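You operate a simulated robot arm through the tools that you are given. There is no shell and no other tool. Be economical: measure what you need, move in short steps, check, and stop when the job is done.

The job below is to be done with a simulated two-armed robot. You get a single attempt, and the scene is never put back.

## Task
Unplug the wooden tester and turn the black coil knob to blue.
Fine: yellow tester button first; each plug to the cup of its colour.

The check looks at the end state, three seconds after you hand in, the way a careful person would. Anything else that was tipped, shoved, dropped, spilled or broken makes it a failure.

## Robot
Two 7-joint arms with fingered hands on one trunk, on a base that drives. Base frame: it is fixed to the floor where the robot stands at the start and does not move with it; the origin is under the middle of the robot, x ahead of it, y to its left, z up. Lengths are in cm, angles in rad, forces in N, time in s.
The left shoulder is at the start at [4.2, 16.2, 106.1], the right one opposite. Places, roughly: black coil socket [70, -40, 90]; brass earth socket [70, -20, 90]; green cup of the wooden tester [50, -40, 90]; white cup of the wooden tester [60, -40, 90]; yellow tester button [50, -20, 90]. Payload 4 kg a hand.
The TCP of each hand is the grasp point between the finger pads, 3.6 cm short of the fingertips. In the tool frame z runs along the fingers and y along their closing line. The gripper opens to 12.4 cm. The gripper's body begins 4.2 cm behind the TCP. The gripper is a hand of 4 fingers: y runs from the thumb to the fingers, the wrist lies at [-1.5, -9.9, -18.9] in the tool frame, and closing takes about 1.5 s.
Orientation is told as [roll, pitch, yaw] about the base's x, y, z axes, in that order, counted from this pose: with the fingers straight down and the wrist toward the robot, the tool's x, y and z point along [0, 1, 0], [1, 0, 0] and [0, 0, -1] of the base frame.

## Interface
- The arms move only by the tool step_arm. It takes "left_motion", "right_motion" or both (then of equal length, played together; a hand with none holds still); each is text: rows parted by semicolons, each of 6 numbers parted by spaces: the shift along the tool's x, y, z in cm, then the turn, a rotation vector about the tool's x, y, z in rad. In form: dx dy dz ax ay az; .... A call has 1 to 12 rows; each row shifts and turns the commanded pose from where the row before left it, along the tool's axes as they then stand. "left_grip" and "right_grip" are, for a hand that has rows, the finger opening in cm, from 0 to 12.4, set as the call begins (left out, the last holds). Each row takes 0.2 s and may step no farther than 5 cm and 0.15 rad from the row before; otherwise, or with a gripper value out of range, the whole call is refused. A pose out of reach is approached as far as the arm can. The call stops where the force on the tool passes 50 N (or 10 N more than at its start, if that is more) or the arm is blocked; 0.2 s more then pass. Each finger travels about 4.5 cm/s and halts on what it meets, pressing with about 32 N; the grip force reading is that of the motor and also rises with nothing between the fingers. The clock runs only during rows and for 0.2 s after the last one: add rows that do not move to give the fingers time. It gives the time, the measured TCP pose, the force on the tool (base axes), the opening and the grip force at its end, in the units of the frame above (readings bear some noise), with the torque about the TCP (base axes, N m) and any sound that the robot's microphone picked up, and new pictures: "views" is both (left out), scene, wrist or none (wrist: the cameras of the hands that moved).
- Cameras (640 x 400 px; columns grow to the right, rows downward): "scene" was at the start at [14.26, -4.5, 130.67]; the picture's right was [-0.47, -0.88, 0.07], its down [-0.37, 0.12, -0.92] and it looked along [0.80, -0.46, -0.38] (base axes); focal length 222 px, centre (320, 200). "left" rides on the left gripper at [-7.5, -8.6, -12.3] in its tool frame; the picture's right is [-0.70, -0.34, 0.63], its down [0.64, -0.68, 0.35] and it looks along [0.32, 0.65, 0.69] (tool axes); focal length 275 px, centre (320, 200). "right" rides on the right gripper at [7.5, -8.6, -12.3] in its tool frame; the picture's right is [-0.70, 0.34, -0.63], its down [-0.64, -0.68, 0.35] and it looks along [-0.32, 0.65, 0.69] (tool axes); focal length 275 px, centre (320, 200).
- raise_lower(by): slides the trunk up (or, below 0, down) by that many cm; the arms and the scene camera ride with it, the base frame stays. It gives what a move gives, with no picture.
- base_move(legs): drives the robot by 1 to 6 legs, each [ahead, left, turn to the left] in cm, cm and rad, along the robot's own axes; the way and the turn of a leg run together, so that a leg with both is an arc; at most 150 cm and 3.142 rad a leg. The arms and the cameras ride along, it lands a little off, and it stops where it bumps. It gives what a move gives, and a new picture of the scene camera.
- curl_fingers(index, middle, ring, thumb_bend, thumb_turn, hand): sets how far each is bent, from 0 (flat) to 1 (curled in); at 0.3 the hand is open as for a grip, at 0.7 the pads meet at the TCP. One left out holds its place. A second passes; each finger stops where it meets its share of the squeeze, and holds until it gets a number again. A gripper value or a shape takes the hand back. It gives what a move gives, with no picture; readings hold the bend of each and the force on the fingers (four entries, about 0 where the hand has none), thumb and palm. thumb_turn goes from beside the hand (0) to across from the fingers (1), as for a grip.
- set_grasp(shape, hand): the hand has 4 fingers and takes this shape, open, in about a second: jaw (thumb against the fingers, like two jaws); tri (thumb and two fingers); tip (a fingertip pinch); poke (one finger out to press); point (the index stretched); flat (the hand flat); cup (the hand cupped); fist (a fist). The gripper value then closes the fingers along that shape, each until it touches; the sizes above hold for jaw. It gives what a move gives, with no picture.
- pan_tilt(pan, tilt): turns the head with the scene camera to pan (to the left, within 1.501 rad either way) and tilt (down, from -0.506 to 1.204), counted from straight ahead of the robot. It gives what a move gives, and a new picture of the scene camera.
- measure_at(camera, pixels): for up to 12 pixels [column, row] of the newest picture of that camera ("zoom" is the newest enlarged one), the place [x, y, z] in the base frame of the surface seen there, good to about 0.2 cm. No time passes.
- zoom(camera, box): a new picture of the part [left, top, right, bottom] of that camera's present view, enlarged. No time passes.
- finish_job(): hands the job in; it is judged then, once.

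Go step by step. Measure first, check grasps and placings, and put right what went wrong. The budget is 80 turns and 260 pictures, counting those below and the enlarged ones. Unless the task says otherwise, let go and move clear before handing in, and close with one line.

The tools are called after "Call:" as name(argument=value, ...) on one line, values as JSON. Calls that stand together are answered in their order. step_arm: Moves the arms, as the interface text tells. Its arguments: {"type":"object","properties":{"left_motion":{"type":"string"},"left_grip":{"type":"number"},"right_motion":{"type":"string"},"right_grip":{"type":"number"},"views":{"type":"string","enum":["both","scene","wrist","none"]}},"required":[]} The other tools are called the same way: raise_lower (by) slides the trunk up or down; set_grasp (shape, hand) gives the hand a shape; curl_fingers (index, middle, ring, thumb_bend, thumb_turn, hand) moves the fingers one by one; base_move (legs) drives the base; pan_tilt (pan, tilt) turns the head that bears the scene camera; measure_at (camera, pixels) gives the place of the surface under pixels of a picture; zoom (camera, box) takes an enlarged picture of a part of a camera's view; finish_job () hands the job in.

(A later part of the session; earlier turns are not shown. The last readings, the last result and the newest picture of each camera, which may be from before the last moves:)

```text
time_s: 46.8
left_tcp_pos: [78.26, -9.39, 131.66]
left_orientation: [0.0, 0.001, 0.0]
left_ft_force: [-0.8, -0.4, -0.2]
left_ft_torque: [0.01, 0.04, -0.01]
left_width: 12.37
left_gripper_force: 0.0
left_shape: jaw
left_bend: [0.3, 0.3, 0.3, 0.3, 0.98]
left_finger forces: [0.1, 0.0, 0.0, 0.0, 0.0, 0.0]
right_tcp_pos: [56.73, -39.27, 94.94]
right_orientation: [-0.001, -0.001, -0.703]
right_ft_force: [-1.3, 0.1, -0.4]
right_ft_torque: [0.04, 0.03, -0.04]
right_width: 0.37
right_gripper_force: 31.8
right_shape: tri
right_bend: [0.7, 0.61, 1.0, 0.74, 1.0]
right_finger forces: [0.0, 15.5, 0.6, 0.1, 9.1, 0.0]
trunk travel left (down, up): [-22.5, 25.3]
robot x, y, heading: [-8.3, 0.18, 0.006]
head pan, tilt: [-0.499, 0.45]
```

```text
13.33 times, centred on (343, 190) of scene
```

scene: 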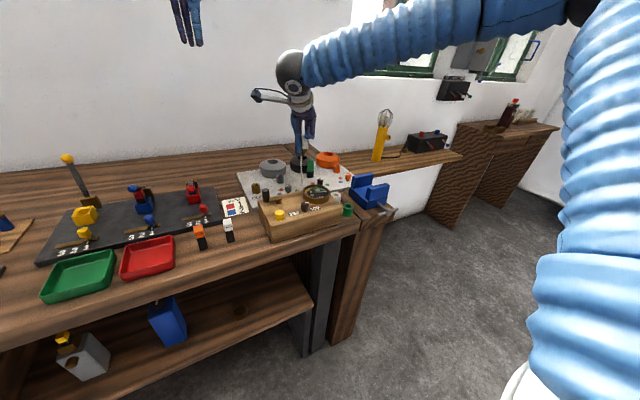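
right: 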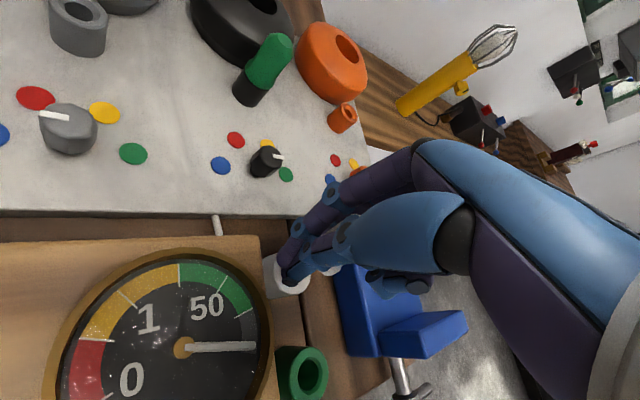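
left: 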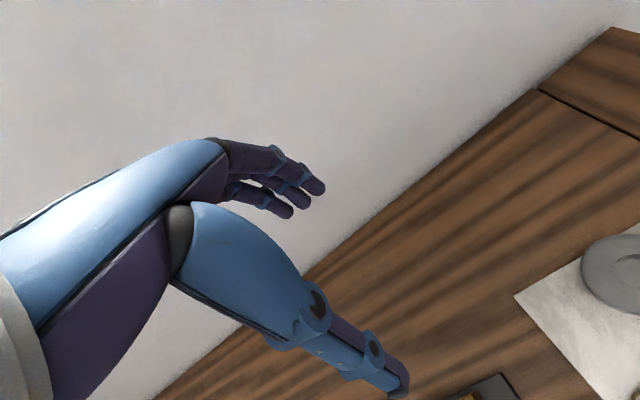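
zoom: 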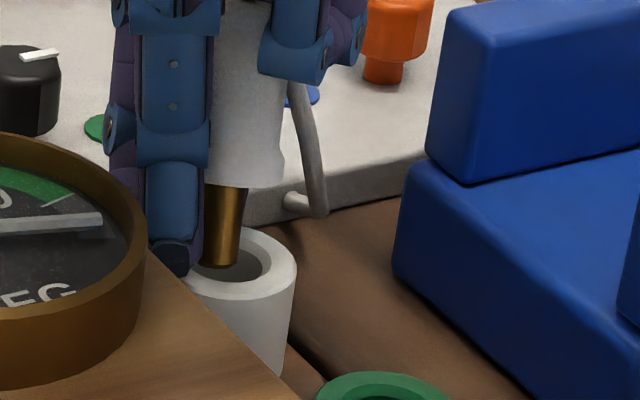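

The pin tip at (220,262) is in the hole, slightly left of centre. I'll nudge it and go a little lower while watching the force.

Call:
step_arm(right_motion="-0.16 0 0 0 0 0;0 0 0.25 0 0 0;0 0 0.2 0 0 0;0 0 0 0 0 0", views="none")

Call:
zoom(camera="scene", box=[328, 175, 358, 205])

```text
time_s: 47.8
left_tcp_pos: [78.14, -9.21, 131.79]
left_orientation: [0.0, -0.002, -0.001]
left_ft_force: [-0.1, 0.6, -0.4]
left_ft_torque: [0.01, 0.02, -0.04]
left_width: 12.37
left_gripper_force: 0.0
left_shape: jaw
left_bend: [0.3, 0.3, 0.3, 0.3, 0.98]
left_finger forces: [0.1, 0.1, 0.1, 0.1, 0.1, 0.0]
right_tcp_pos: [56.64, -39.38, 94.74]
right_orientation: [0.001, -0.005, -0.703]
right_ft_force: [3.4, -1.6, 20.3]
right_ft_torque: [-0.23, -0.18, 0.04]
right_width: 0.35
right_gripper_force: 32.0
right_shape: tri
right_bend: [0.7, 0.61, 1.0, 0.74, 1.0]
right_finger forces: [0.1, 30.1, 0.6, 0.0, 10.8, 0.1]
trunk travel left (down, up): [-22.5, 25.3]
robot x, y, heading: [-8.11, -0.07, 0.001]
head pan, tilt: [-0.499, 0.45]
```

```text
13.33 times, centred on (343, 190) of scene
```

zoom: 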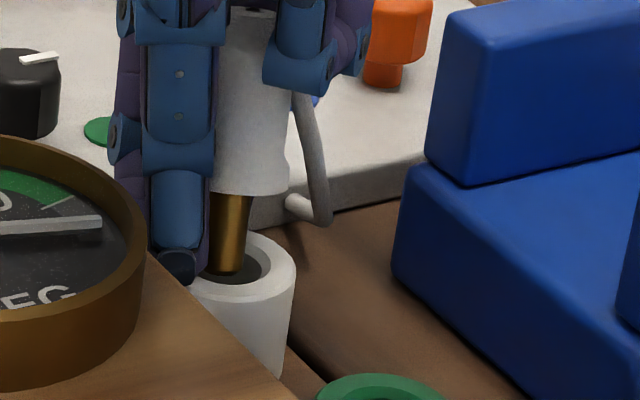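

The finger touches the rim with 20 N and the pin is inside the hole. I'll back off slightly and loosen.

Call:
step_arm(right_grip=3.0, right_motion="0 0 -0.25 0 0 0;0 0 0 0 0 0;0 0 0 0 0 0;0 0 0 0 0 0", views="none")

Call:
zoom(camera="scene", box=[328, 175, 358, 205])

```text
time_s: 48.8
left_tcp_pos: [78.28, -9.49, 131.69]
left_orientation: [0.001, -0.001, -0.001]
left_ft_force: [-0.1, -0.3, 0.1]
left_ft_torque: [0.0, 0.0, 0.01]
left_width: 12.37
left_gripper_force: 0.2
left_shape: jaw
left_bend: [0.3, 0.3, 0.3, 0.3, 0.98]
left_finger forces: [0.0, 0.0, 0.1, 0.1, 0.0, 0.1]
right_tcp_pos: [56.57, -39.36, 94.84]
right_orientation: [-0.002, 0.0, -0.701]
right_ft_force: [4.2, -7.1, 14.2]
right_ft_torque: [-0.21, -0.13, -0.01]
right_width: 2.09
right_gripper_force: 0.1
right_shape: tri
right_bend: [0.55, 0.57, 0.99, 0.67, 1.0]
right_finger forces: [0.0, 4.7, 0.0, 0.0, 14.8, 0.1]
trunk travel left (down, up): [-22.5, 25.3]
robot x, y, heading: [-8.11, 0.17, -0.0]
head pan, tilt: [-0.499, 0.45]
```

```text
13.33 times, centred on (343, 190) of scene
```

zoom: 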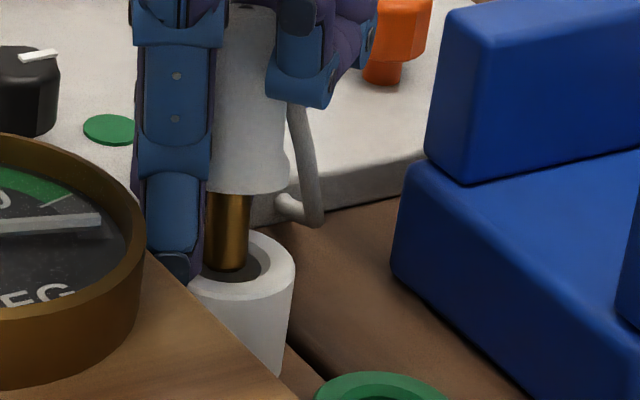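

The thumb shows 15 N because it is blocked, likely by the tester's side or the rim. I'll raise the hand slightly and recheck.

Call:
step_arm(right_motion="0 0 -0.3 0 0 0;0 0 0 0 0 0", views="wrist")

Call:
zoom(camera="scene", box=[328, 175, 358, 205])

Call:
zoom(camera="right", box=[220, 190, 380, 320])

```text
time_s: 49.4
left_tcp_pos: [78.28, -9.38, 131.6]
left_orientation: [0.0, 0.0, 0.002]
left_ft_force: [-0.5, 0.9, -0.1]
left_ft_torque: [0.02, 0.01, -0.01]
left_width: 12.38
left_gripper_force: 0.1
left_shape: jaw
left_bend: [0.3, 0.3, 0.3, 0.3, 0.98]
left_finger forces: [0.0, 0.0, 0.1, 0.1, 0.0, 0.0]
right_tcp_pos: [56.65, -39.4, 94.94]
right_orientation: [0.001, 0.003, -0.704]
right_ft_force: [-0.5, -0.5, -0.2]
right_ft_torque: [-0.01, 0.01, -0.02]
right_width: 2.97
right_gripper_force: 0.2
right_shape: tri
right_bend: [0.55, 0.57, 0.99, 0.63, 1.0]
right_finger forces: [0.0, 0.3, 0.0, 0.0, 0.1, 0.0]
trunk travel left (down, up): [-22.5, 25.3]
robot x, y, heading: [-8.26, -0.42, -0.002]
head pan, tilt: [-0.499, 0.45]
```

right: 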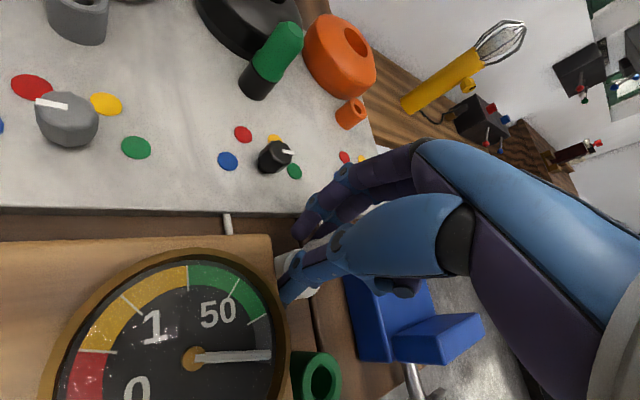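

```text
13.33 times, centred on (343, 190) of scene
```

zoom: 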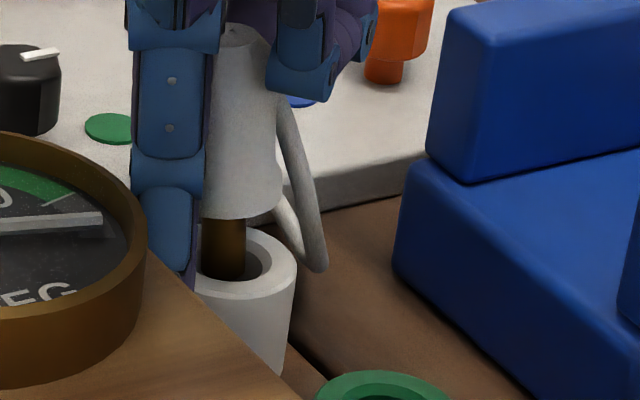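

```text
3.08 times, centred on (300, 255) of right
```

zoom: 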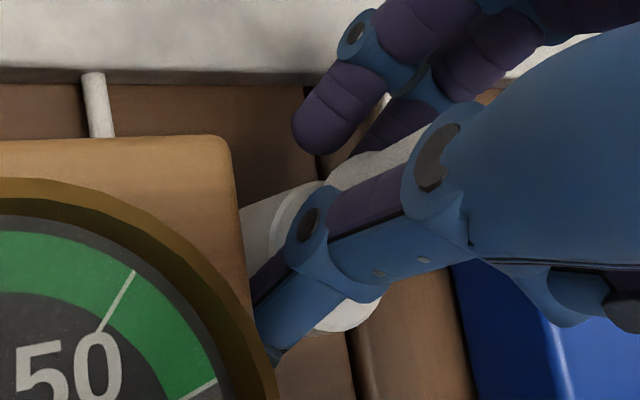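

The plug has dropped deeper and the pin is well inside the hole. I'll open a bit more in two small steps.

Call:
step_arm(right_grip=3.6, right_motion="0.2 0.2 -0.2 0 0 0;0 0 0 0 0 0;0 0 0 0 0 0", views="none")

Call:
zoom(camera="scene", box=[328, 175, 358, 205])

```text
time_s: 50.2
left_tcp_pos: [78.34, -9.35, 131.66]
left_orientation: [0.0, 0.0, -0.001]
left_ft_force: [0.0, -0.9, 0.3]
left_ft_torque: [0.02, 0.02, 0.0]
left_width: 12.36
left_gripper_force: 0.2
left_shape: jaw
left_bend: [0.3, 0.3, 0.3, 0.3, 0.98]
left_finger forces: [0.1, 0.0, 0.0, 0.1, 0.0, 0.1]
right_tcp_pos: [56.87, -39.32, 95.25]
right_orientation: [-0.001, 0.0, -0.704]
right_ft_force: [0.2, 0.0, -0.6]
right_ft_torque: [-0.01, -0.01, -0.02]
right_width: 3.57
right_gripper_force: 0.1
right_shape: tri
right_bend: [0.52, 0.55, 0.99, 0.62, 1.0]
right_finger forces: [0.0, 0.1, 0.1, 0.1, 0.1, 0.0]
trunk travel left (down, up): [-22.5, 25.3]
robot x, y, heading: [-8.3, -0.32, -0.0]
head pan, tilt: [-0.499, 0.45]
```

```text
13.33 times, centred on (343, 190) of scene
```

zoom: 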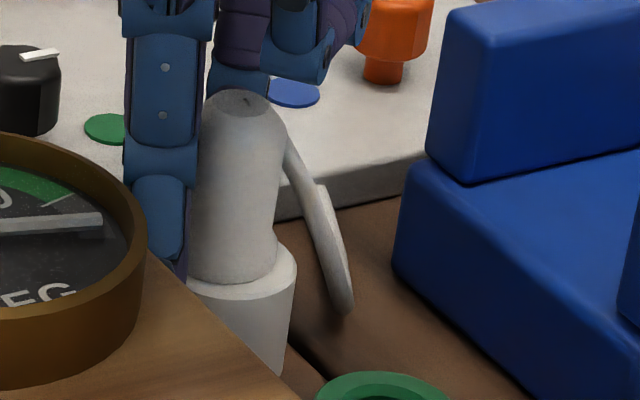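

The white plug is fully seated in its cup. I'll raise the hand straight up, clear of it.

Call:
step_arm(right_motion="0 0 -1 0 0 0;0 0 -2 0 0 0;0 0 -3 0 0 0;0 0 -4 0 0 0;0 0 -4 0 0 0;0 0 -2 0 0 0", views="wrist")

Call:
zoom(camera="scene", box=[280, 140, 370, 210])

Call:
set_grasp(hand="right", shape="tip")

```text
time_s: 51.6
left_tcp_pos: [78.38, -9.35, 131.6]
left_orientation: [0.0, -0.002, 0.002]
left_ft_force: [-0.4, -0.3, 0.1]
left_ft_torque: [-0.01, 0.02, -0.02]
left_width: 12.37
left_gripper_force: 0.1
left_shape: jaw
left_bend: [0.3, 0.3, 0.3, 0.3, 0.98]
left_finger forces: [0.0, 0.1, 0.0, 0.0, 0.1, 0.0]
right_tcp_pos: [56.9, -39.46, 111.5]
right_orientation: [0.0, -0.001, -0.704]
right_ft_force: [0.3, 0.2, 0.4]
right_ft_torque: [0.02, -0.02, 0.0]
right_width: 3.56
right_gripper_force: 0.0
right_shape: tri
right_bend: [0.52, 0.55, 0.99, 0.62, 1.0]
right_finger forces: [0.0, 0.1, 0.1, 0.0, 0.0, 0.0]
trunk travel left (down, up): [-22.5, 25.3]
robot x, y, heading: [-8.16, 0.12, 0.001]
head pan, tilt: [-0.499, 0.45]
```

right: 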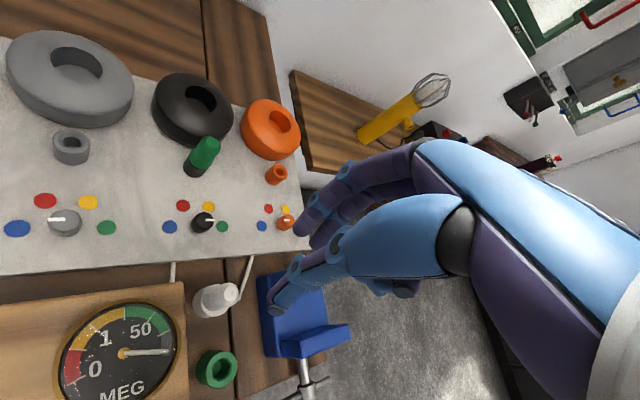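

```text
5.71 times, centred on (325, 175) of scene
```

zoom: 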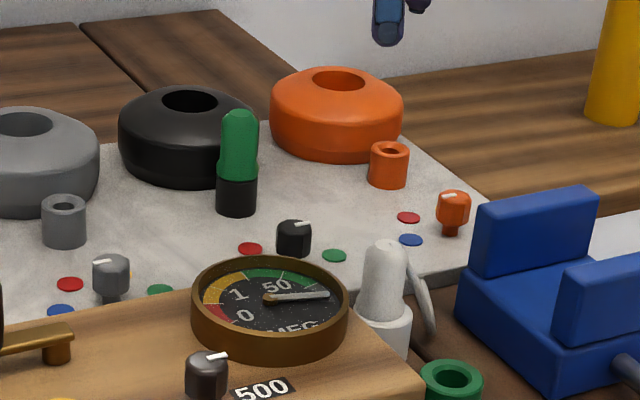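

```text
time_s: 52.5
left_tcp_pos: [78.37, -9.33, 131.72]
left_orientation: [0.0, -0.002, 0.0]
left_ft_force: [0.4, -0.3, -0.2]
left_ft_torque: [-0.02, 0.02, 0.0]
left_width: 12.37
left_gripper_force: 0.1
left_shape: jaw
left_bend: [0.3, 0.3, 0.3, 0.3, 0.98]
left_finger forces: [0.0, 0.0, 0.0, 0.1, 0.2, 0.1]
right_tcp_pos: [56.99, -39.62, 111.27]
right_orientation: [-0.001, 0.0, -0.703]
right_ft_force: [0.7, 0.1, -0.3]
right_ft_torque: [-0.03, 0.01, -0.02]
right_width: 12.36
right_gripper_force: 0.1
right_shape: tip
right_bend: [0.31, 0.98, 0.99, 0.3, 0.98]
right_finger forces: [0.0, 0.0, 0.1, 0.1, 0.0, 0.0]
trunk travel left (down, up): [-22.5, 25.3]
robot x, y, heading: [-8.13, -0.04, 0.007]
head pan, tilt: [-0.499, 0.45]
```

The white plug stands upright in the white cup. For the green plug I'll use the tri shape again but grip near its top, so the fingertips stay above the cup rim; moving above it now.

Call:
set_grasp(hand="right", shape="tri")

Call:
step_arm(right_grip=5, right_motion="2.58 2.98 0 0 0 0;2.58 2.98 0 0 0 0;2.58 2.98 0 0 0 0;2.58 2.98 0 0 0 0;0 0 4 0 0 0;0 0 3 0 0 0;0 0 0 0 0 0", views="both")

Call:
zoom(camera="right", box=[220, 180, 380, 310])

Call:
zoom(camera="scene", box=[280, 125, 340, 185])

```text
time_s: 53.4
left_tcp_pos: [78.41, -9.29, 131.69]
left_orientation: [0.001, 0.0, 0.001]
left_ft_force: [-0.2, 0.0, 0.1]
left_ft_torque: [-0.04, 0.03, -0.01]
left_width: 12.35
left_gripper_force: 0.0
left_shape: jaw
left_bend: [0.3, 0.3, 0.3, 0.3, 0.98]
left_finger forces: [0.0, 0.1, 0.0, 0.0, 0.0, 0.1]
right_tcp_pos: [56.89, -39.39, 111.31]
right_orientation: [0.001, -0.002, -0.704]
right_ft_force: [0.4, -0.2, 0.9]
right_ft_torque: [-0.02, 0.01, -0.01]
right_width: 12.36
right_gripper_force: 0.1
right_shape: tri
right_bend: [0.3, 0.3, 0.99, 0.3, 0.98]
right_finger forces: [0.0, 0.0, 0.1, 0.0, 0.1, 0.1]
trunk travel left (down, up): [-22.5, 25.3]
robot x, y, heading: [-7.89, 0.05, -0.001]
head pan, tilt: [-0.499, 0.45]
```

```text
time_s: 55.0
left_tcp_pos: [78.26, -9.35, 131.78]
left_orientation: [0.0, -0.002, 0.002]
left_ft_force: [0.1, 0.0, 0.1]
left_ft_torque: [0.01, -0.04, 0.0]
left_width: 12.35
left_gripper_force: 0.0
left_shape: jaw
left_bend: [0.3, 0.3, 0.3, 0.3, 0.98]
left_finger forces: [0.0, 0.1, 0.0, 0.0, 0.0, 0.0]
right_tcp_pos: [72.59, -39.21, 104.47]
right_orientation: [0.002, 0.0, -0.704]
right_ft_force: [0.2, 0.2, 0.0]
right_ft_torque: [0.02, -0.03, 0.02]
right_width: 5.0
right_gripper_force: 0.1
right_shape: tri
right_bend: [0.46, 0.5, 0.99, 0.59, 1.0]
right_finger forces: [0.1, 0.1, 0.1, 0.0, 0.1, 0.1]
trunk travel left (down, up): [-22.5, 25.3]
robot x, y, heading: [-8.44, 0.13, 0.002]
head pan, tilt: [-0.499, 0.45]
```

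scene: 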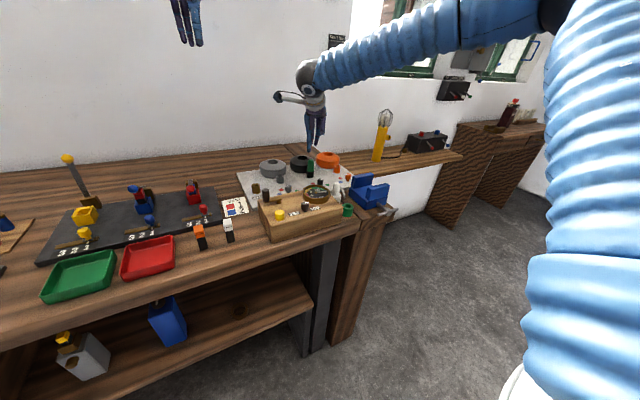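
right: 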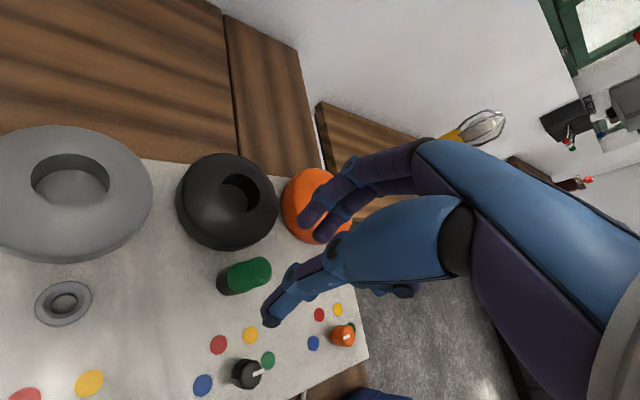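

```text
3.08 times, centred on (300, 245) of right
```

zoom: 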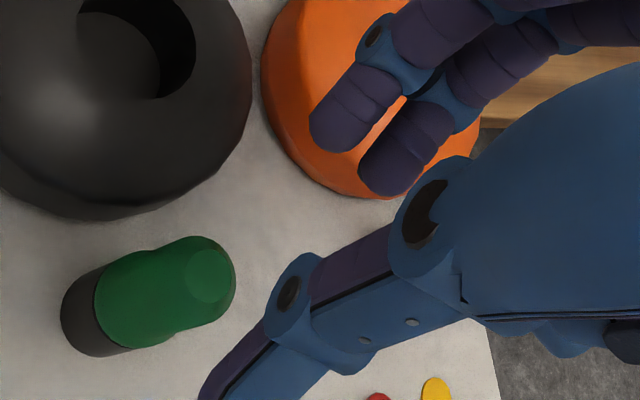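

```text
6.67 times, centred on (310, 155) of scene
```

zoom: 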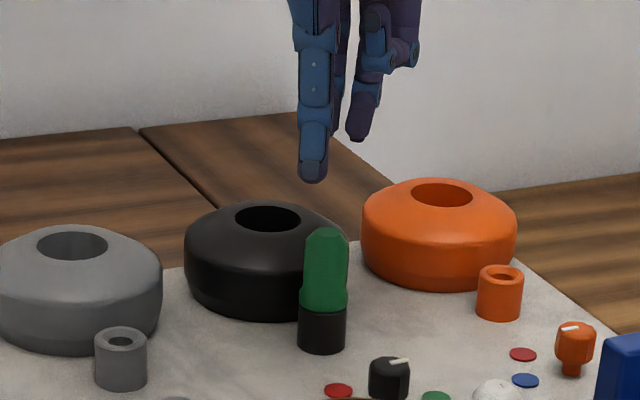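

Call:
measure_at(camera="right", pixels=[[263, 269], [257, 260], [265, 280], [245, 263], [245, 287], [230, 275], [272, 270]])

Call:
measure_at(camera="zoom", pixels=[[326, 232], [306, 270], [347, 270], [326, 270], [302, 300], [346, 300], [313, 178], [357, 138], [322, 330], [322, 303]])

```text
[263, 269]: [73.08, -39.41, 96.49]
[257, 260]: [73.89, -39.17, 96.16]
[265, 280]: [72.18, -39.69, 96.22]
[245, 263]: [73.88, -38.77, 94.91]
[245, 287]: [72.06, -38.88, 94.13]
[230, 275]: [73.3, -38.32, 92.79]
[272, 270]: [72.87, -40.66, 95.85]
```

```text
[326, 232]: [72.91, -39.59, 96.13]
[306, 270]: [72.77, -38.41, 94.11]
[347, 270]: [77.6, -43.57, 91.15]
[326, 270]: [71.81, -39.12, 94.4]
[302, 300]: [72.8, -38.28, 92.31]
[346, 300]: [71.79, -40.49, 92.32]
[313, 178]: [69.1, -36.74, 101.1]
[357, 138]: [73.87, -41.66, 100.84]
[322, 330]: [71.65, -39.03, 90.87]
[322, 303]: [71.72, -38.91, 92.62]
```

The green plug's axis is at [73.0,-39.45] with its top at 96.5. I'll centre the hand, descend so the tips are at z≈93.4 (above the flare and socket), and close.

Call:
step_arm(right_motion="0.1 0.45 2.5 0 0 0;0 0 2.5 0 0 0;0 0 2.5 0 0 0;0 0 0 0 0 0", views="none")

Call:
step_arm(right_grip=0, right_motion="0 0 0 0 0 0;0 0 0 0 0 0;0 0 0 0 0 0;0 0 0 0 0 0;0 0 0 0 0 0;0 0 0 0 0 0", views="wrist")

Call:
zoom(camera="scene", box=[285, 140, 335, 190])

Call:
zoom(camera="right", box=[220, 180, 380, 310])

```text
time_s: 56.0
left_tcp_pos: [78.24, -9.33, 131.75]
left_orientation: [-0.001, -0.001, -0.001]
left_ft_force: [-0.5, 0.6, 0.1]
left_ft_torque: [-0.02, -0.02, -0.02]
left_width: 12.35
left_gripper_force: 0.1
left_shape: jaw
left_bend: [0.3, 0.3, 0.3, 0.3, 0.98]
left_finger forces: [0.0, 0.0, 0.0, 0.0, 0.0, 0.0]
right_tcp_pos: [73.03, -39.61, 96.98]
right_orientation: [0.0, 0.0, -0.704]
right_ft_force: [-0.2, 0.0, 0.2]
right_ft_torque: [-0.03, 0.04, 0.02]
right_width: 5.03
right_gripper_force: 0.1
right_shape: tri
right_bend: [0.46, 0.5, 0.99, 0.59, 1.0]
right_finger forces: [0.0, 0.0, 0.1, 0.1, 0.1, 0.1]
trunk travel left (down, up): [-22.5, 25.3]
robot x, y, heading: [-8.43, 0.17, -0.001]
head pan, tilt: [-0.499, 0.45]
```

```text
time_s: 57.4
left_tcp_pos: [78.27, -9.42, 131.64]
left_orientation: [0.001, -0.002, 0.0]
left_ft_force: [-0.1, 0.2, 0.1]
left_ft_torque: [0.01, -0.01, -0.01]
left_width: 12.35
left_gripper_force: 0.1
left_shape: jaw
left_bend: [0.3, 0.3, 0.3, 0.3, 0.98]
left_finger forces: [0.1, 0.1, 0.1, 0.1, 0.0, 0.0]
right_tcp_pos: [73.02, -39.49, 96.99]
right_orientation: [-0.002, 0.0, -0.703]
right_ft_force: [0.6, -1.0, 2.8]
right_ft_torque: [-0.51, -0.53, 0.07]
right_width: 2.29
right_gripper_force: 32.4
right_shape: tri
right_bend: [0.6, 0.6, 1.0, 0.63, 1.0]
right_finger forces: [15.1, 19.5, 0.0, 0.1, 34.8, 0.0]
trunk travel left (down, up): [-22.5, 25.3]
robot x, y, heading: [-8.25, -0.14, -0.001]
head pan, tilt: [-0.499, 0.45]
```

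right: 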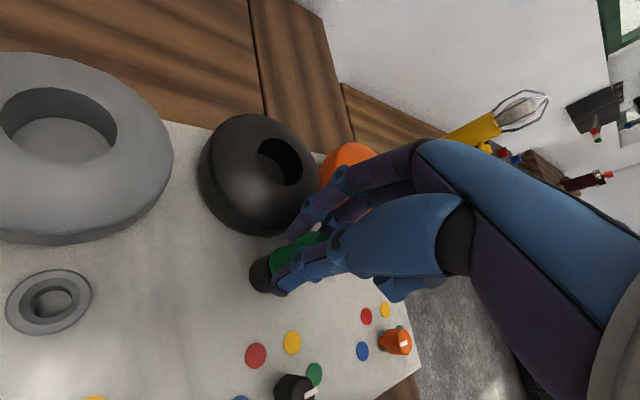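

```text
8.00 times, centred on (310, 165) of scene
```

zoom: 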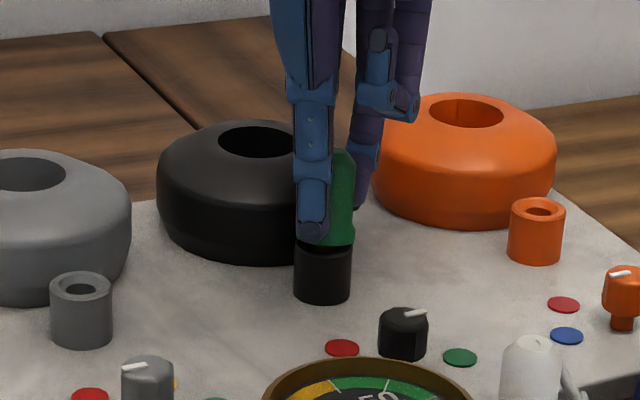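

```text
3.08 times, centred on (300, 245) of right
```

zoom: 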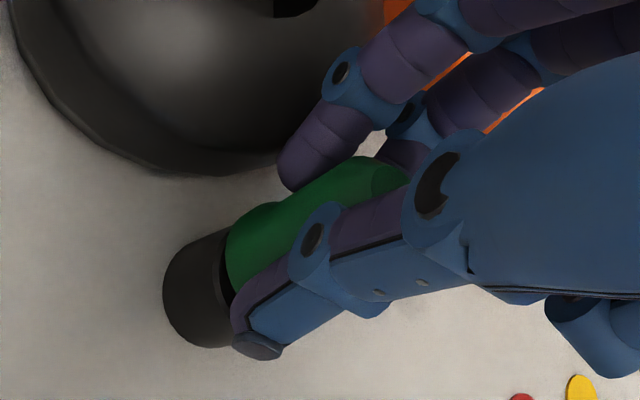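

The green plug is firmly gripped (35 N), with the thumb tip just above the socket top. I'll pull straight up.

Call:
step_arm(right_motion="0 0 -0.5 0 0 0;0 0 -0.5 0 0 0;0 0 -1 0 0 0;0 0 -2 0 0 0;0 0 -3 0 0 0;0 0 -3 0 0 0;0 0 0 0 0 0", views="wrist")

Call:
zoom(camera="scene", box=[285, 115, 335, 165])

```text
time_s: 59.0
left_tcp_pos: [78.39, -9.33, 131.78]
left_orientation: [-0.001, -0.001, 0.002]
left_ft_force: [0.3, 0.9, -0.1]
left_ft_torque: [0.05, 0.01, -0.01]
left_width: 12.37
left_gripper_force: 0.1
left_shape: jaw
left_bend: [0.3, 0.3, 0.3, 0.3, 0.98]
left_finger forces: [0.0, 0.0, 0.0, 0.0, 0.1, 0.0]
right_tcp_pos: [73.24, -39.35, 106.83]
right_orientation: [0.0, 0.002, -0.702]
right_ft_force: [1.5, 0.2, -0.7]
right_ft_torque: [0.0, 0.0, 0.02]
right_width: 1.96
right_gripper_force: 32.0
right_shape: tri
right_bend: [0.6, 0.61, 1.0, 0.64, 1.0]
right_finger forces: [15.6, 19.8, 0.0, 0.0, 34.3, 0.1]
trunk travel left (down, up): [-22.5, 25.3]
robot x, y, heading: [-7.82, -0.4, -0.001]
head pan, tilt: [-0.499, 0.45]
```

right: 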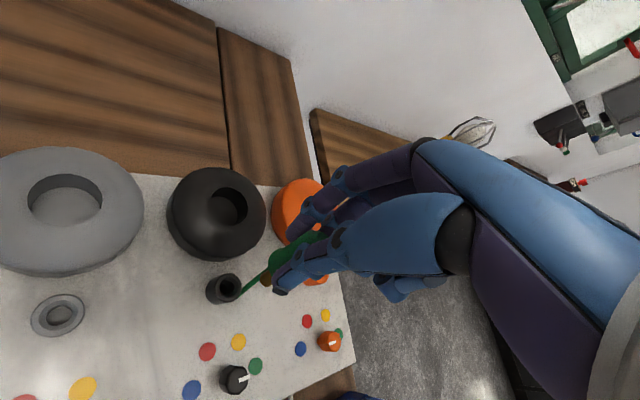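

```text
8.00 times, centred on (310, 140) of scene
```

zoom: 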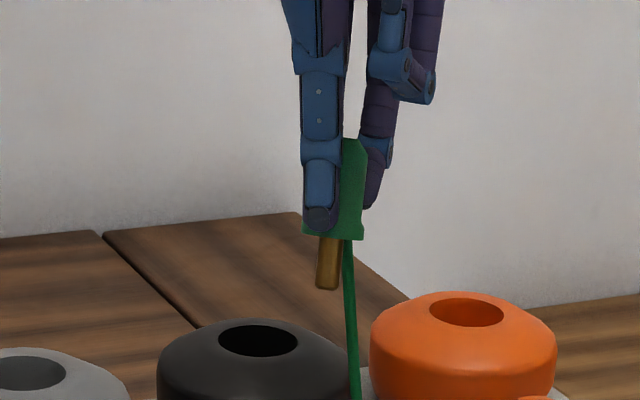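

Out cleanly, with the pin at (327,265) fully exposed below the fingertips. I'll measure the pin and move toward the green cup.

Call:
measure_at(camera="zoom", pixels=[[326, 285], [330, 262], [331, 242], [355, 200], [355, 160], [318, 222], [368, 200]])

Call:
step_arm(right_motion="-3.3 -3.6 0 0 0 0;-3.3 -3.6 0 0 0 0;-3.3 -3.6 0 0 0 0;-3.3 -3.6 0 0 0 0;-2.8 -3.2 0 0 0 0;0 0 0 0 0 0", views="both")

Call:
zoom(camera="scene", box=[325, 140, 385, 220])

```text
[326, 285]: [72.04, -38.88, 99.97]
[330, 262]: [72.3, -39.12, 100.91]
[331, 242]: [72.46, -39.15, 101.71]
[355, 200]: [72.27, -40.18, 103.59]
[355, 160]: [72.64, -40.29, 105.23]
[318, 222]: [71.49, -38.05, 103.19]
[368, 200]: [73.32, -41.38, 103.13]
```

```text
time_s: 60.4
left_tcp_pos: [78.39, -9.28, 131.62]
left_orientation: [-0.001, 0.001, -0.002]
left_ft_force: [-0.5, -0.2, -0.4]
left_ft_torque: [-0.01, 0.02, -0.02]
left_width: 12.37
left_gripper_force: 0.0
left_shape: jaw
left_bend: [0.3, 0.3, 0.3, 0.3, 0.98]
left_finger forces: [0.0, 0.0, 0.0, 0.1, 0.0, 0.1]
right_tcp_pos: [49.33, -40.41, 106.76]
right_orientation: [0.0, 0.002, -0.704]
right_ft_force: [-0.2, -0.8, -0.5]
right_ft_torque: [0.02, 0.01, 0.03]
right_width: 1.96
right_gripper_force: 31.8
right_shape: tri
right_bend: [0.6, 0.61, 1.0, 0.64, 1.0]
right_finger forces: [15.9, 19.9, 0.1, 0.0, 34.1, 0.0]
trunk travel left (down, up): [-22.5, 25.3]
robot x, y, heading: [-8.17, -0.06, -0.001]
head pan, tilt: [-0.499, 0.45]
```

scene: 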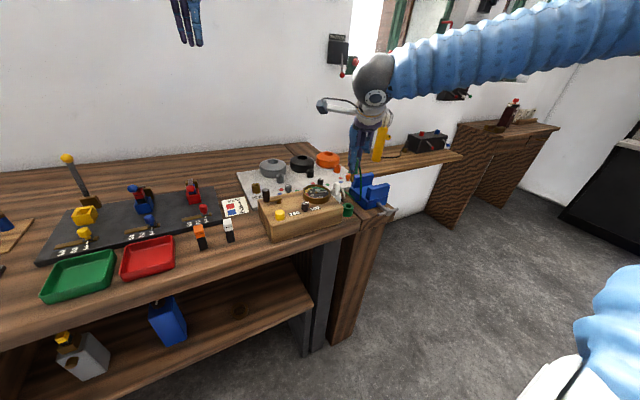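
right: 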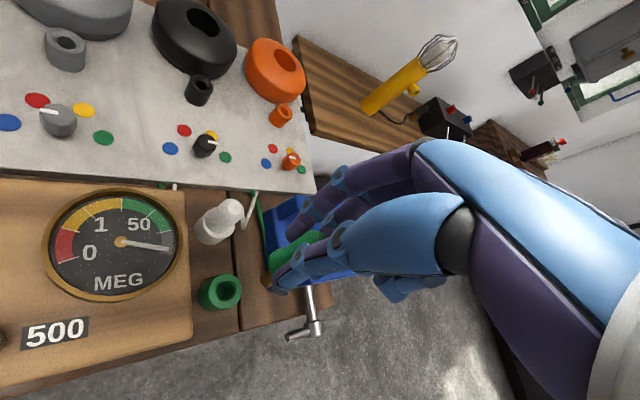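

```text
5.00 times, centred on (355, 180) of scene
```

zoom: 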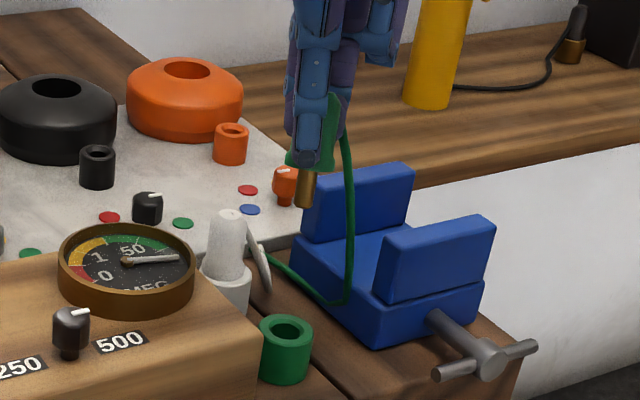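

Call:
measure_at(camera="zoom", pixels=[[302, 203], [305, 185], [307, 172], [262, 332], [311, 332], [286, 346], [286, 317], [310, 160], [325, 150], [330, 110]])

Call:
zoom(camera="right", box=[190, 265, 254, 315])

```text
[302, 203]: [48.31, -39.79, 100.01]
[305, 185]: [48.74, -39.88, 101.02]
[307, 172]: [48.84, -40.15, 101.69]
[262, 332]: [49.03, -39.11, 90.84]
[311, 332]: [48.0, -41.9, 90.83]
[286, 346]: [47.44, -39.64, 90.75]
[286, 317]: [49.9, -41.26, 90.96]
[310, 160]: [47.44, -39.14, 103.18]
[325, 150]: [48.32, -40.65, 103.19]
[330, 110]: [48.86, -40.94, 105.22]
```

```text
8.00 times, centred on (222, 290) of right
```

zoom: 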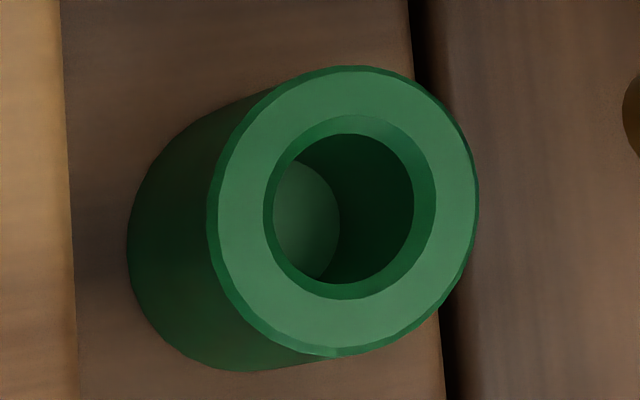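

Call:
measure_at(camera="zoom", pixels=[[216, 210], [472, 200], [340, 72], [345, 345], [270, 112], [425, 305], [425, 110], [262, 300]])

```text
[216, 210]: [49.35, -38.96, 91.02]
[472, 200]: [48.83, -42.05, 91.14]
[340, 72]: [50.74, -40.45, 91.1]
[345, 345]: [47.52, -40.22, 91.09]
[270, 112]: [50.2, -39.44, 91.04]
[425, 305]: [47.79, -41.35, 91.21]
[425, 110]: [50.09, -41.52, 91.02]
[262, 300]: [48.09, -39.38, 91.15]
```

The green cup's centre is [49.08,-40.45] with its rim at 91.1. The plug leans about 17° along the closing line and the pin leads the thumb by 3 cm, so I'll straighten it fully and lower partway.

Call:
step_arm(right_motion="0 -0.7 0 -0.145 0 0;0 -0.7 0 -0.145 0 0;0 -0.87 2.87 0 0 0;0 -0.87 2.87 0 0 0;0 0 0 0 0 0", views="wrist")

Call:
zoom(camera="scene", box=[330, 165, 370, 215])

```text
time_s: 61.6
left_tcp_pos: [78.21, -9.27, 131.78]
left_orientation: [-0.002, -0.002, 0.0]
left_ft_force: [-0.3, -0.3, -0.4]
left_ft_torque: [0.0, -0.03, -0.01]
left_width: 12.38
left_gripper_force: 0.1
left_shape: jaw
left_bend: [0.3, 0.3, 0.3, 0.3, 0.98]
left_finger forces: [0.0, 0.1, 0.0, 0.1, 0.1, 0.0]
right_tcp_pos: [48.17, -39.45, 100.69]
right_orientation: [0.001, -0.29, -0.703]
right_ft_force: [-0.7, 0.2, -0.4]
right_ft_torque: [-0.01, -0.01, -0.02]
right_width: 1.96
right_gripper_force: 32.3
right_shape: tri
right_bend: [0.61, 0.61, 1.0, 0.64, 1.0]
right_finger forces: [16.2, 20.1, 0.1, 0.0, 33.7, 0.1]
trunk travel left (down, up): [-22.5, 25.3]
robot x, y, heading: [-8.51, -0.26, -0.004]
head pan, tilt: [-0.499, 0.45]
```

right: 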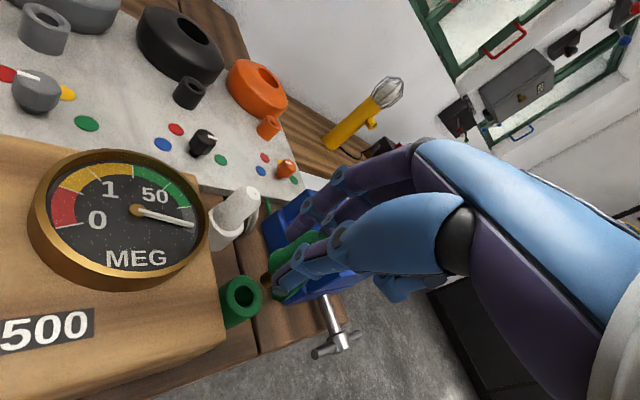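

```text
8.00 times, centred on (350, 190) of scene
```

zoom: 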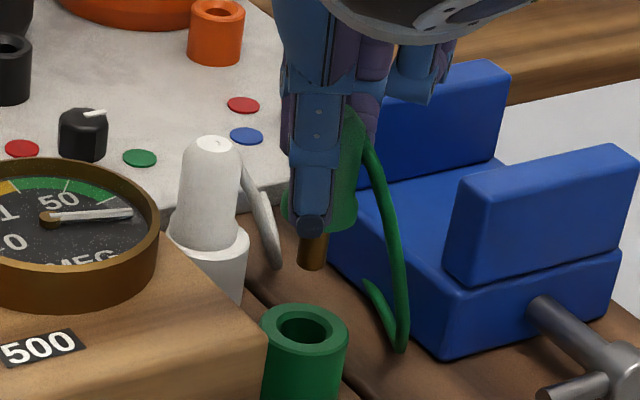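

Call:
measure_at(camera="zoom", pixels=[[312, 266], [314, 250], [315, 240], [345, 200], [345, 160], [299, 262], [325, 262], [265, 322], [345, 322], [303, 348], [303, 307], [310, 225]])

```text
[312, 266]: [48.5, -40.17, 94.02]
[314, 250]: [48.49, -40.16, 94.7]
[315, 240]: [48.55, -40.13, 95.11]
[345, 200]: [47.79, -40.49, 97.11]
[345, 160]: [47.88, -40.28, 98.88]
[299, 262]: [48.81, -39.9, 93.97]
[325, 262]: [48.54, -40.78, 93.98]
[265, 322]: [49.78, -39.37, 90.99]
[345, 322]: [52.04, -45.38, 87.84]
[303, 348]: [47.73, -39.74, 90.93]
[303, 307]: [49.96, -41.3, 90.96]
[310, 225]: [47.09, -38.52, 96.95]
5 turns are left
```

Only 5 turns are left. The pin tip centre is [48.83,-40.43,93.9] and upright, 0.25 cm short of the cup centre, so I'll insert it, release, raise, and go on above the black knob in one go.

Call:
step_arm(right_motion="0.16 0.19 0 0 0 0;0 -0.57 1.92 0 0 0;0 -0.43 1.44 0 0 0;0 -0.17 0.57 0 0 0;0 -0.11 0.38 0 0 0;0 0 0 0 0 0", views="none")

Call:
zoom(camera="scene", box=[330, 165, 370, 215])

Call:
step_arm(right_grip=2.8, right_motion="0 0 0 0 0 0;0 0 0 0 0 0;0 0 0 0 0 0", views="none")

Call:
step_arm(right_grip=3.6, right_motion="0 0 0 0 0 0;0 0 0 0 0 0;0 0.15 -0.48 0 0 0;0 0.29 -0.96 0 0 0;0 0.43 -1.44 0 0 0;0 0.86 -2.87 0 0 0;0 1.14 -3.83 0 0 0;0 0.86 -2.87 0 0 0", views="none")

Call:
zoom(camera="scene", box=[330, 165, 370, 215])

Call:
step_arm(right_grip=4, right_motion="0 0 0 0.145 0 0;0 0 0 0.145 0 0;2.66 3.22 0 0 0 0;2.66 3.22 0 0 0 0;2.66 3.22 0 0 0 0;2.66 3.22 0 0 0 0;0 0 3 0 0 0;0 0 0 0 0 0", views="wrist")

Call:
zoom(camera="scene", box=[285, 145, 365, 215])

```text
time_s: 63.0
left_tcp_pos: [78.23, -9.34, 131.66]
left_orientation: [-0.001, 0.001, 0.001]
left_ft_force: [0.4, 0.5, 1.0]
left_ft_torque: [-0.01, -0.02, 0.02]
left_width: 12.38
left_gripper_force: 0.0
left_shape: jaw
left_bend: [0.3, 0.3, 0.3, 0.3, 0.98]
left_finger forces: [0.0, 0.1, 0.0, 0.0, 0.1, 0.0]
right_tcp_pos: [48.46, -39.32, 96.14]
right_orientation: [0.001, -0.288, -0.704]
right_ft_force: [-0.3, -3.1, -0.2]
right_ft_torque: [-0.1, 0.04, -0.01]
right_width: 1.96
right_gripper_force: 31.9
right_shape: tri
right_bend: [0.61, 0.61, 1.0, 0.64, 1.0]
right_finger forces: [15.8, 21.1, 0.0, 0.0, 33.2, 0.1]
trunk travel left (down, up): [-22.5, 25.3]
robot x, y, heading: [-8.03, -0.15, -0.0]
head pan, tilt: [-0.499, 0.45]
```

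```text
8.00 times, centred on (350, 190) of scene
```

zoom: 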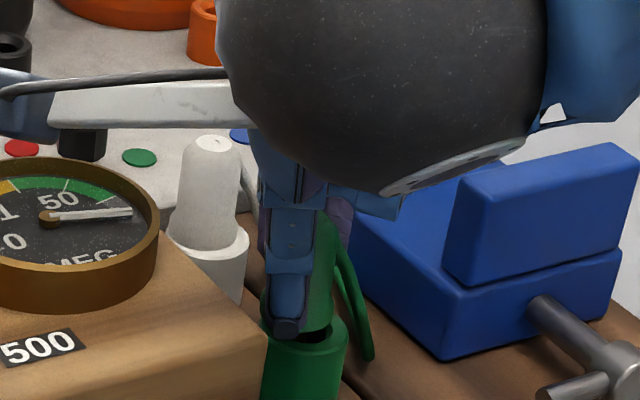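

```text
time_s: 63.8
left_tcp_pos: [78.41, -9.46, 131.64]
left_orientation: [0.0, 0.001, 0.003]
left_ft_force: [-0.8, 0.4, 0.4]
left_ft_torque: [0.02, 0.03, -0.03]
left_width: 12.37
left_gripper_force: 0.0
left_shape: jaw
left_bend: [0.3, 0.3, 0.3, 0.3, 0.98]
left_finger forces: [0.0, 0.1, 0.0, 0.0, 0.1, 0.0]
right_tcp_pos: [48.47, -39.31, 96.16]
right_orientation: [0.002, -0.29, -0.703]
right_ft_force: [0.9, 0.4, -0.1]
right_ft_torque: [0.02, -0.02, -0.01]
right_width: 2.84
right_gripper_force: 0.1
right_shape: tri
right_bend: [0.55, 0.58, 0.99, 0.64, 1.0]
right_finger forces: [0.4, 0.9, 0.1, 0.0, 1.1, 0.1]
trunk travel left (down, up): [-22.5, 25.3]
robot x, y, heading: [-8.45, -0.09, 0.001]
head pan, tilt: [-0.499, 0.45]
```

```text
time_s: 65.6
left_tcp_pos: [78.17, -9.3, 131.68]
left_orientation: [0.0, 0.0, 0.001]
left_ft_force: [0.4, 0.4, 0.0]
left_ft_torque: [0.0, 0.01, 0.02]
left_width: 12.37
left_gripper_force: 0.1
left_shape: jaw
left_bend: [0.3, 0.3, 0.3, 0.3, 0.98]
left_finger forces: [0.1, 0.0, 0.0, 0.0, 0.0, 0.0]
right_tcp_pos: [48.35, -39.39, 109.26]
right_orientation: [0.001, -0.29, -0.704]
right_ft_force: [0.5, 0.6, 0.1]
right_ft_torque: [0.01, -0.03, -0.01]
right_width: 3.57
right_gripper_force: 0.1
right_shape: tri
right_bend: [0.52, 0.55, 0.99, 0.62, 1.0]
right_finger forces: [0.1, 0.0, 0.0, 0.0, 0.0, 0.1]
trunk travel left (down, up): [-22.5, 25.3]
robot x, y, heading: [-8.2, -0.33, 0.004]
head pan, tilt: [-0.499, 0.45]
```

```text
8.00 times, centred on (350, 190) of scene
```

zoom: 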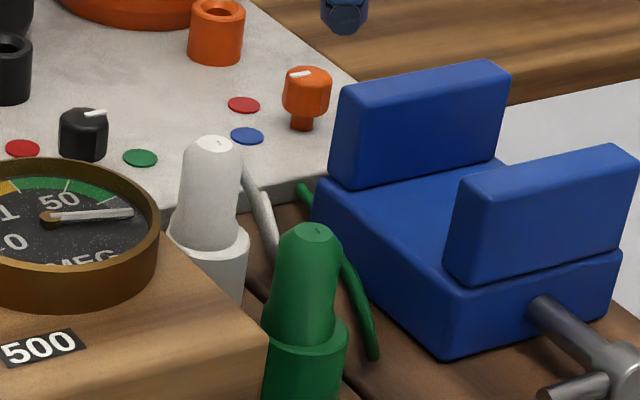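

```text
time_s: 67.4
left_tcp_pos: [78.34, -9.32, 131.73]
left_orientation: [-0.001, 0.0, 0.002]
left_ft_force: [0.5, 0.0, 0.2]
left_ft_torque: [-0.03, 0.0, 0.01]
left_width: 12.39
left_gripper_force: 0.1
left_shape: jaw
left_bend: [0.3, 0.3, 0.3, 0.3, 0.98]
left_finger forces: [0.0, 0.0, 0.1, 0.1, 0.0, 0.0]
right_tcp_pos: [64.93, -39.4, 106.18]
right_orientation: [0.0, 0.003, -0.7]
right_ft_force: [0.2, -0.5, 0.0]
right_ft_torque: [-0.01, 0.0, -0.02]
right_width: 3.98
right_gripper_force: 0.1
right_shape: tri
right_bend: [0.5, 0.53, 0.99, 0.61, 1.0]
right_finger forces: [0.1, 0.2, 0.1, 0.1, 0.0, 0.0]
trunk travel left (down, up): [-22.5, 25.3]
robot x, y, heading: [-7.89, 0.0, 0.003]
head pan, tilt: [-0.499, 0.45]
```

right: 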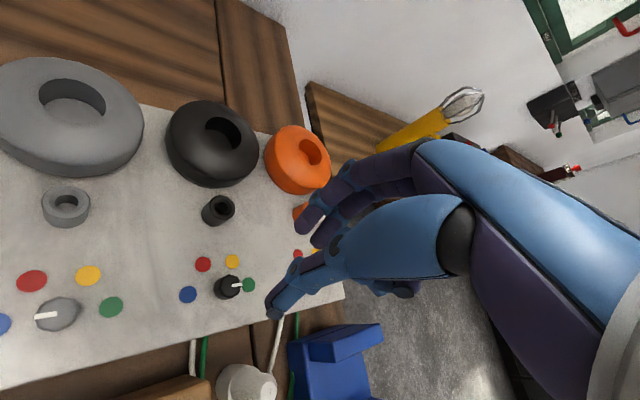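

```text
5.71 times, centred on (325, 180) of scene
4 turns are left
```

zoom: 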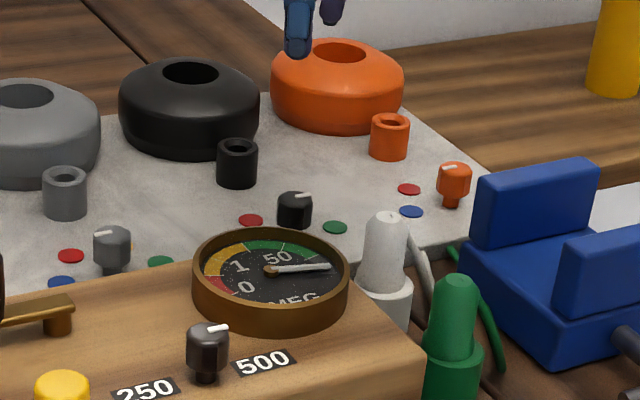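

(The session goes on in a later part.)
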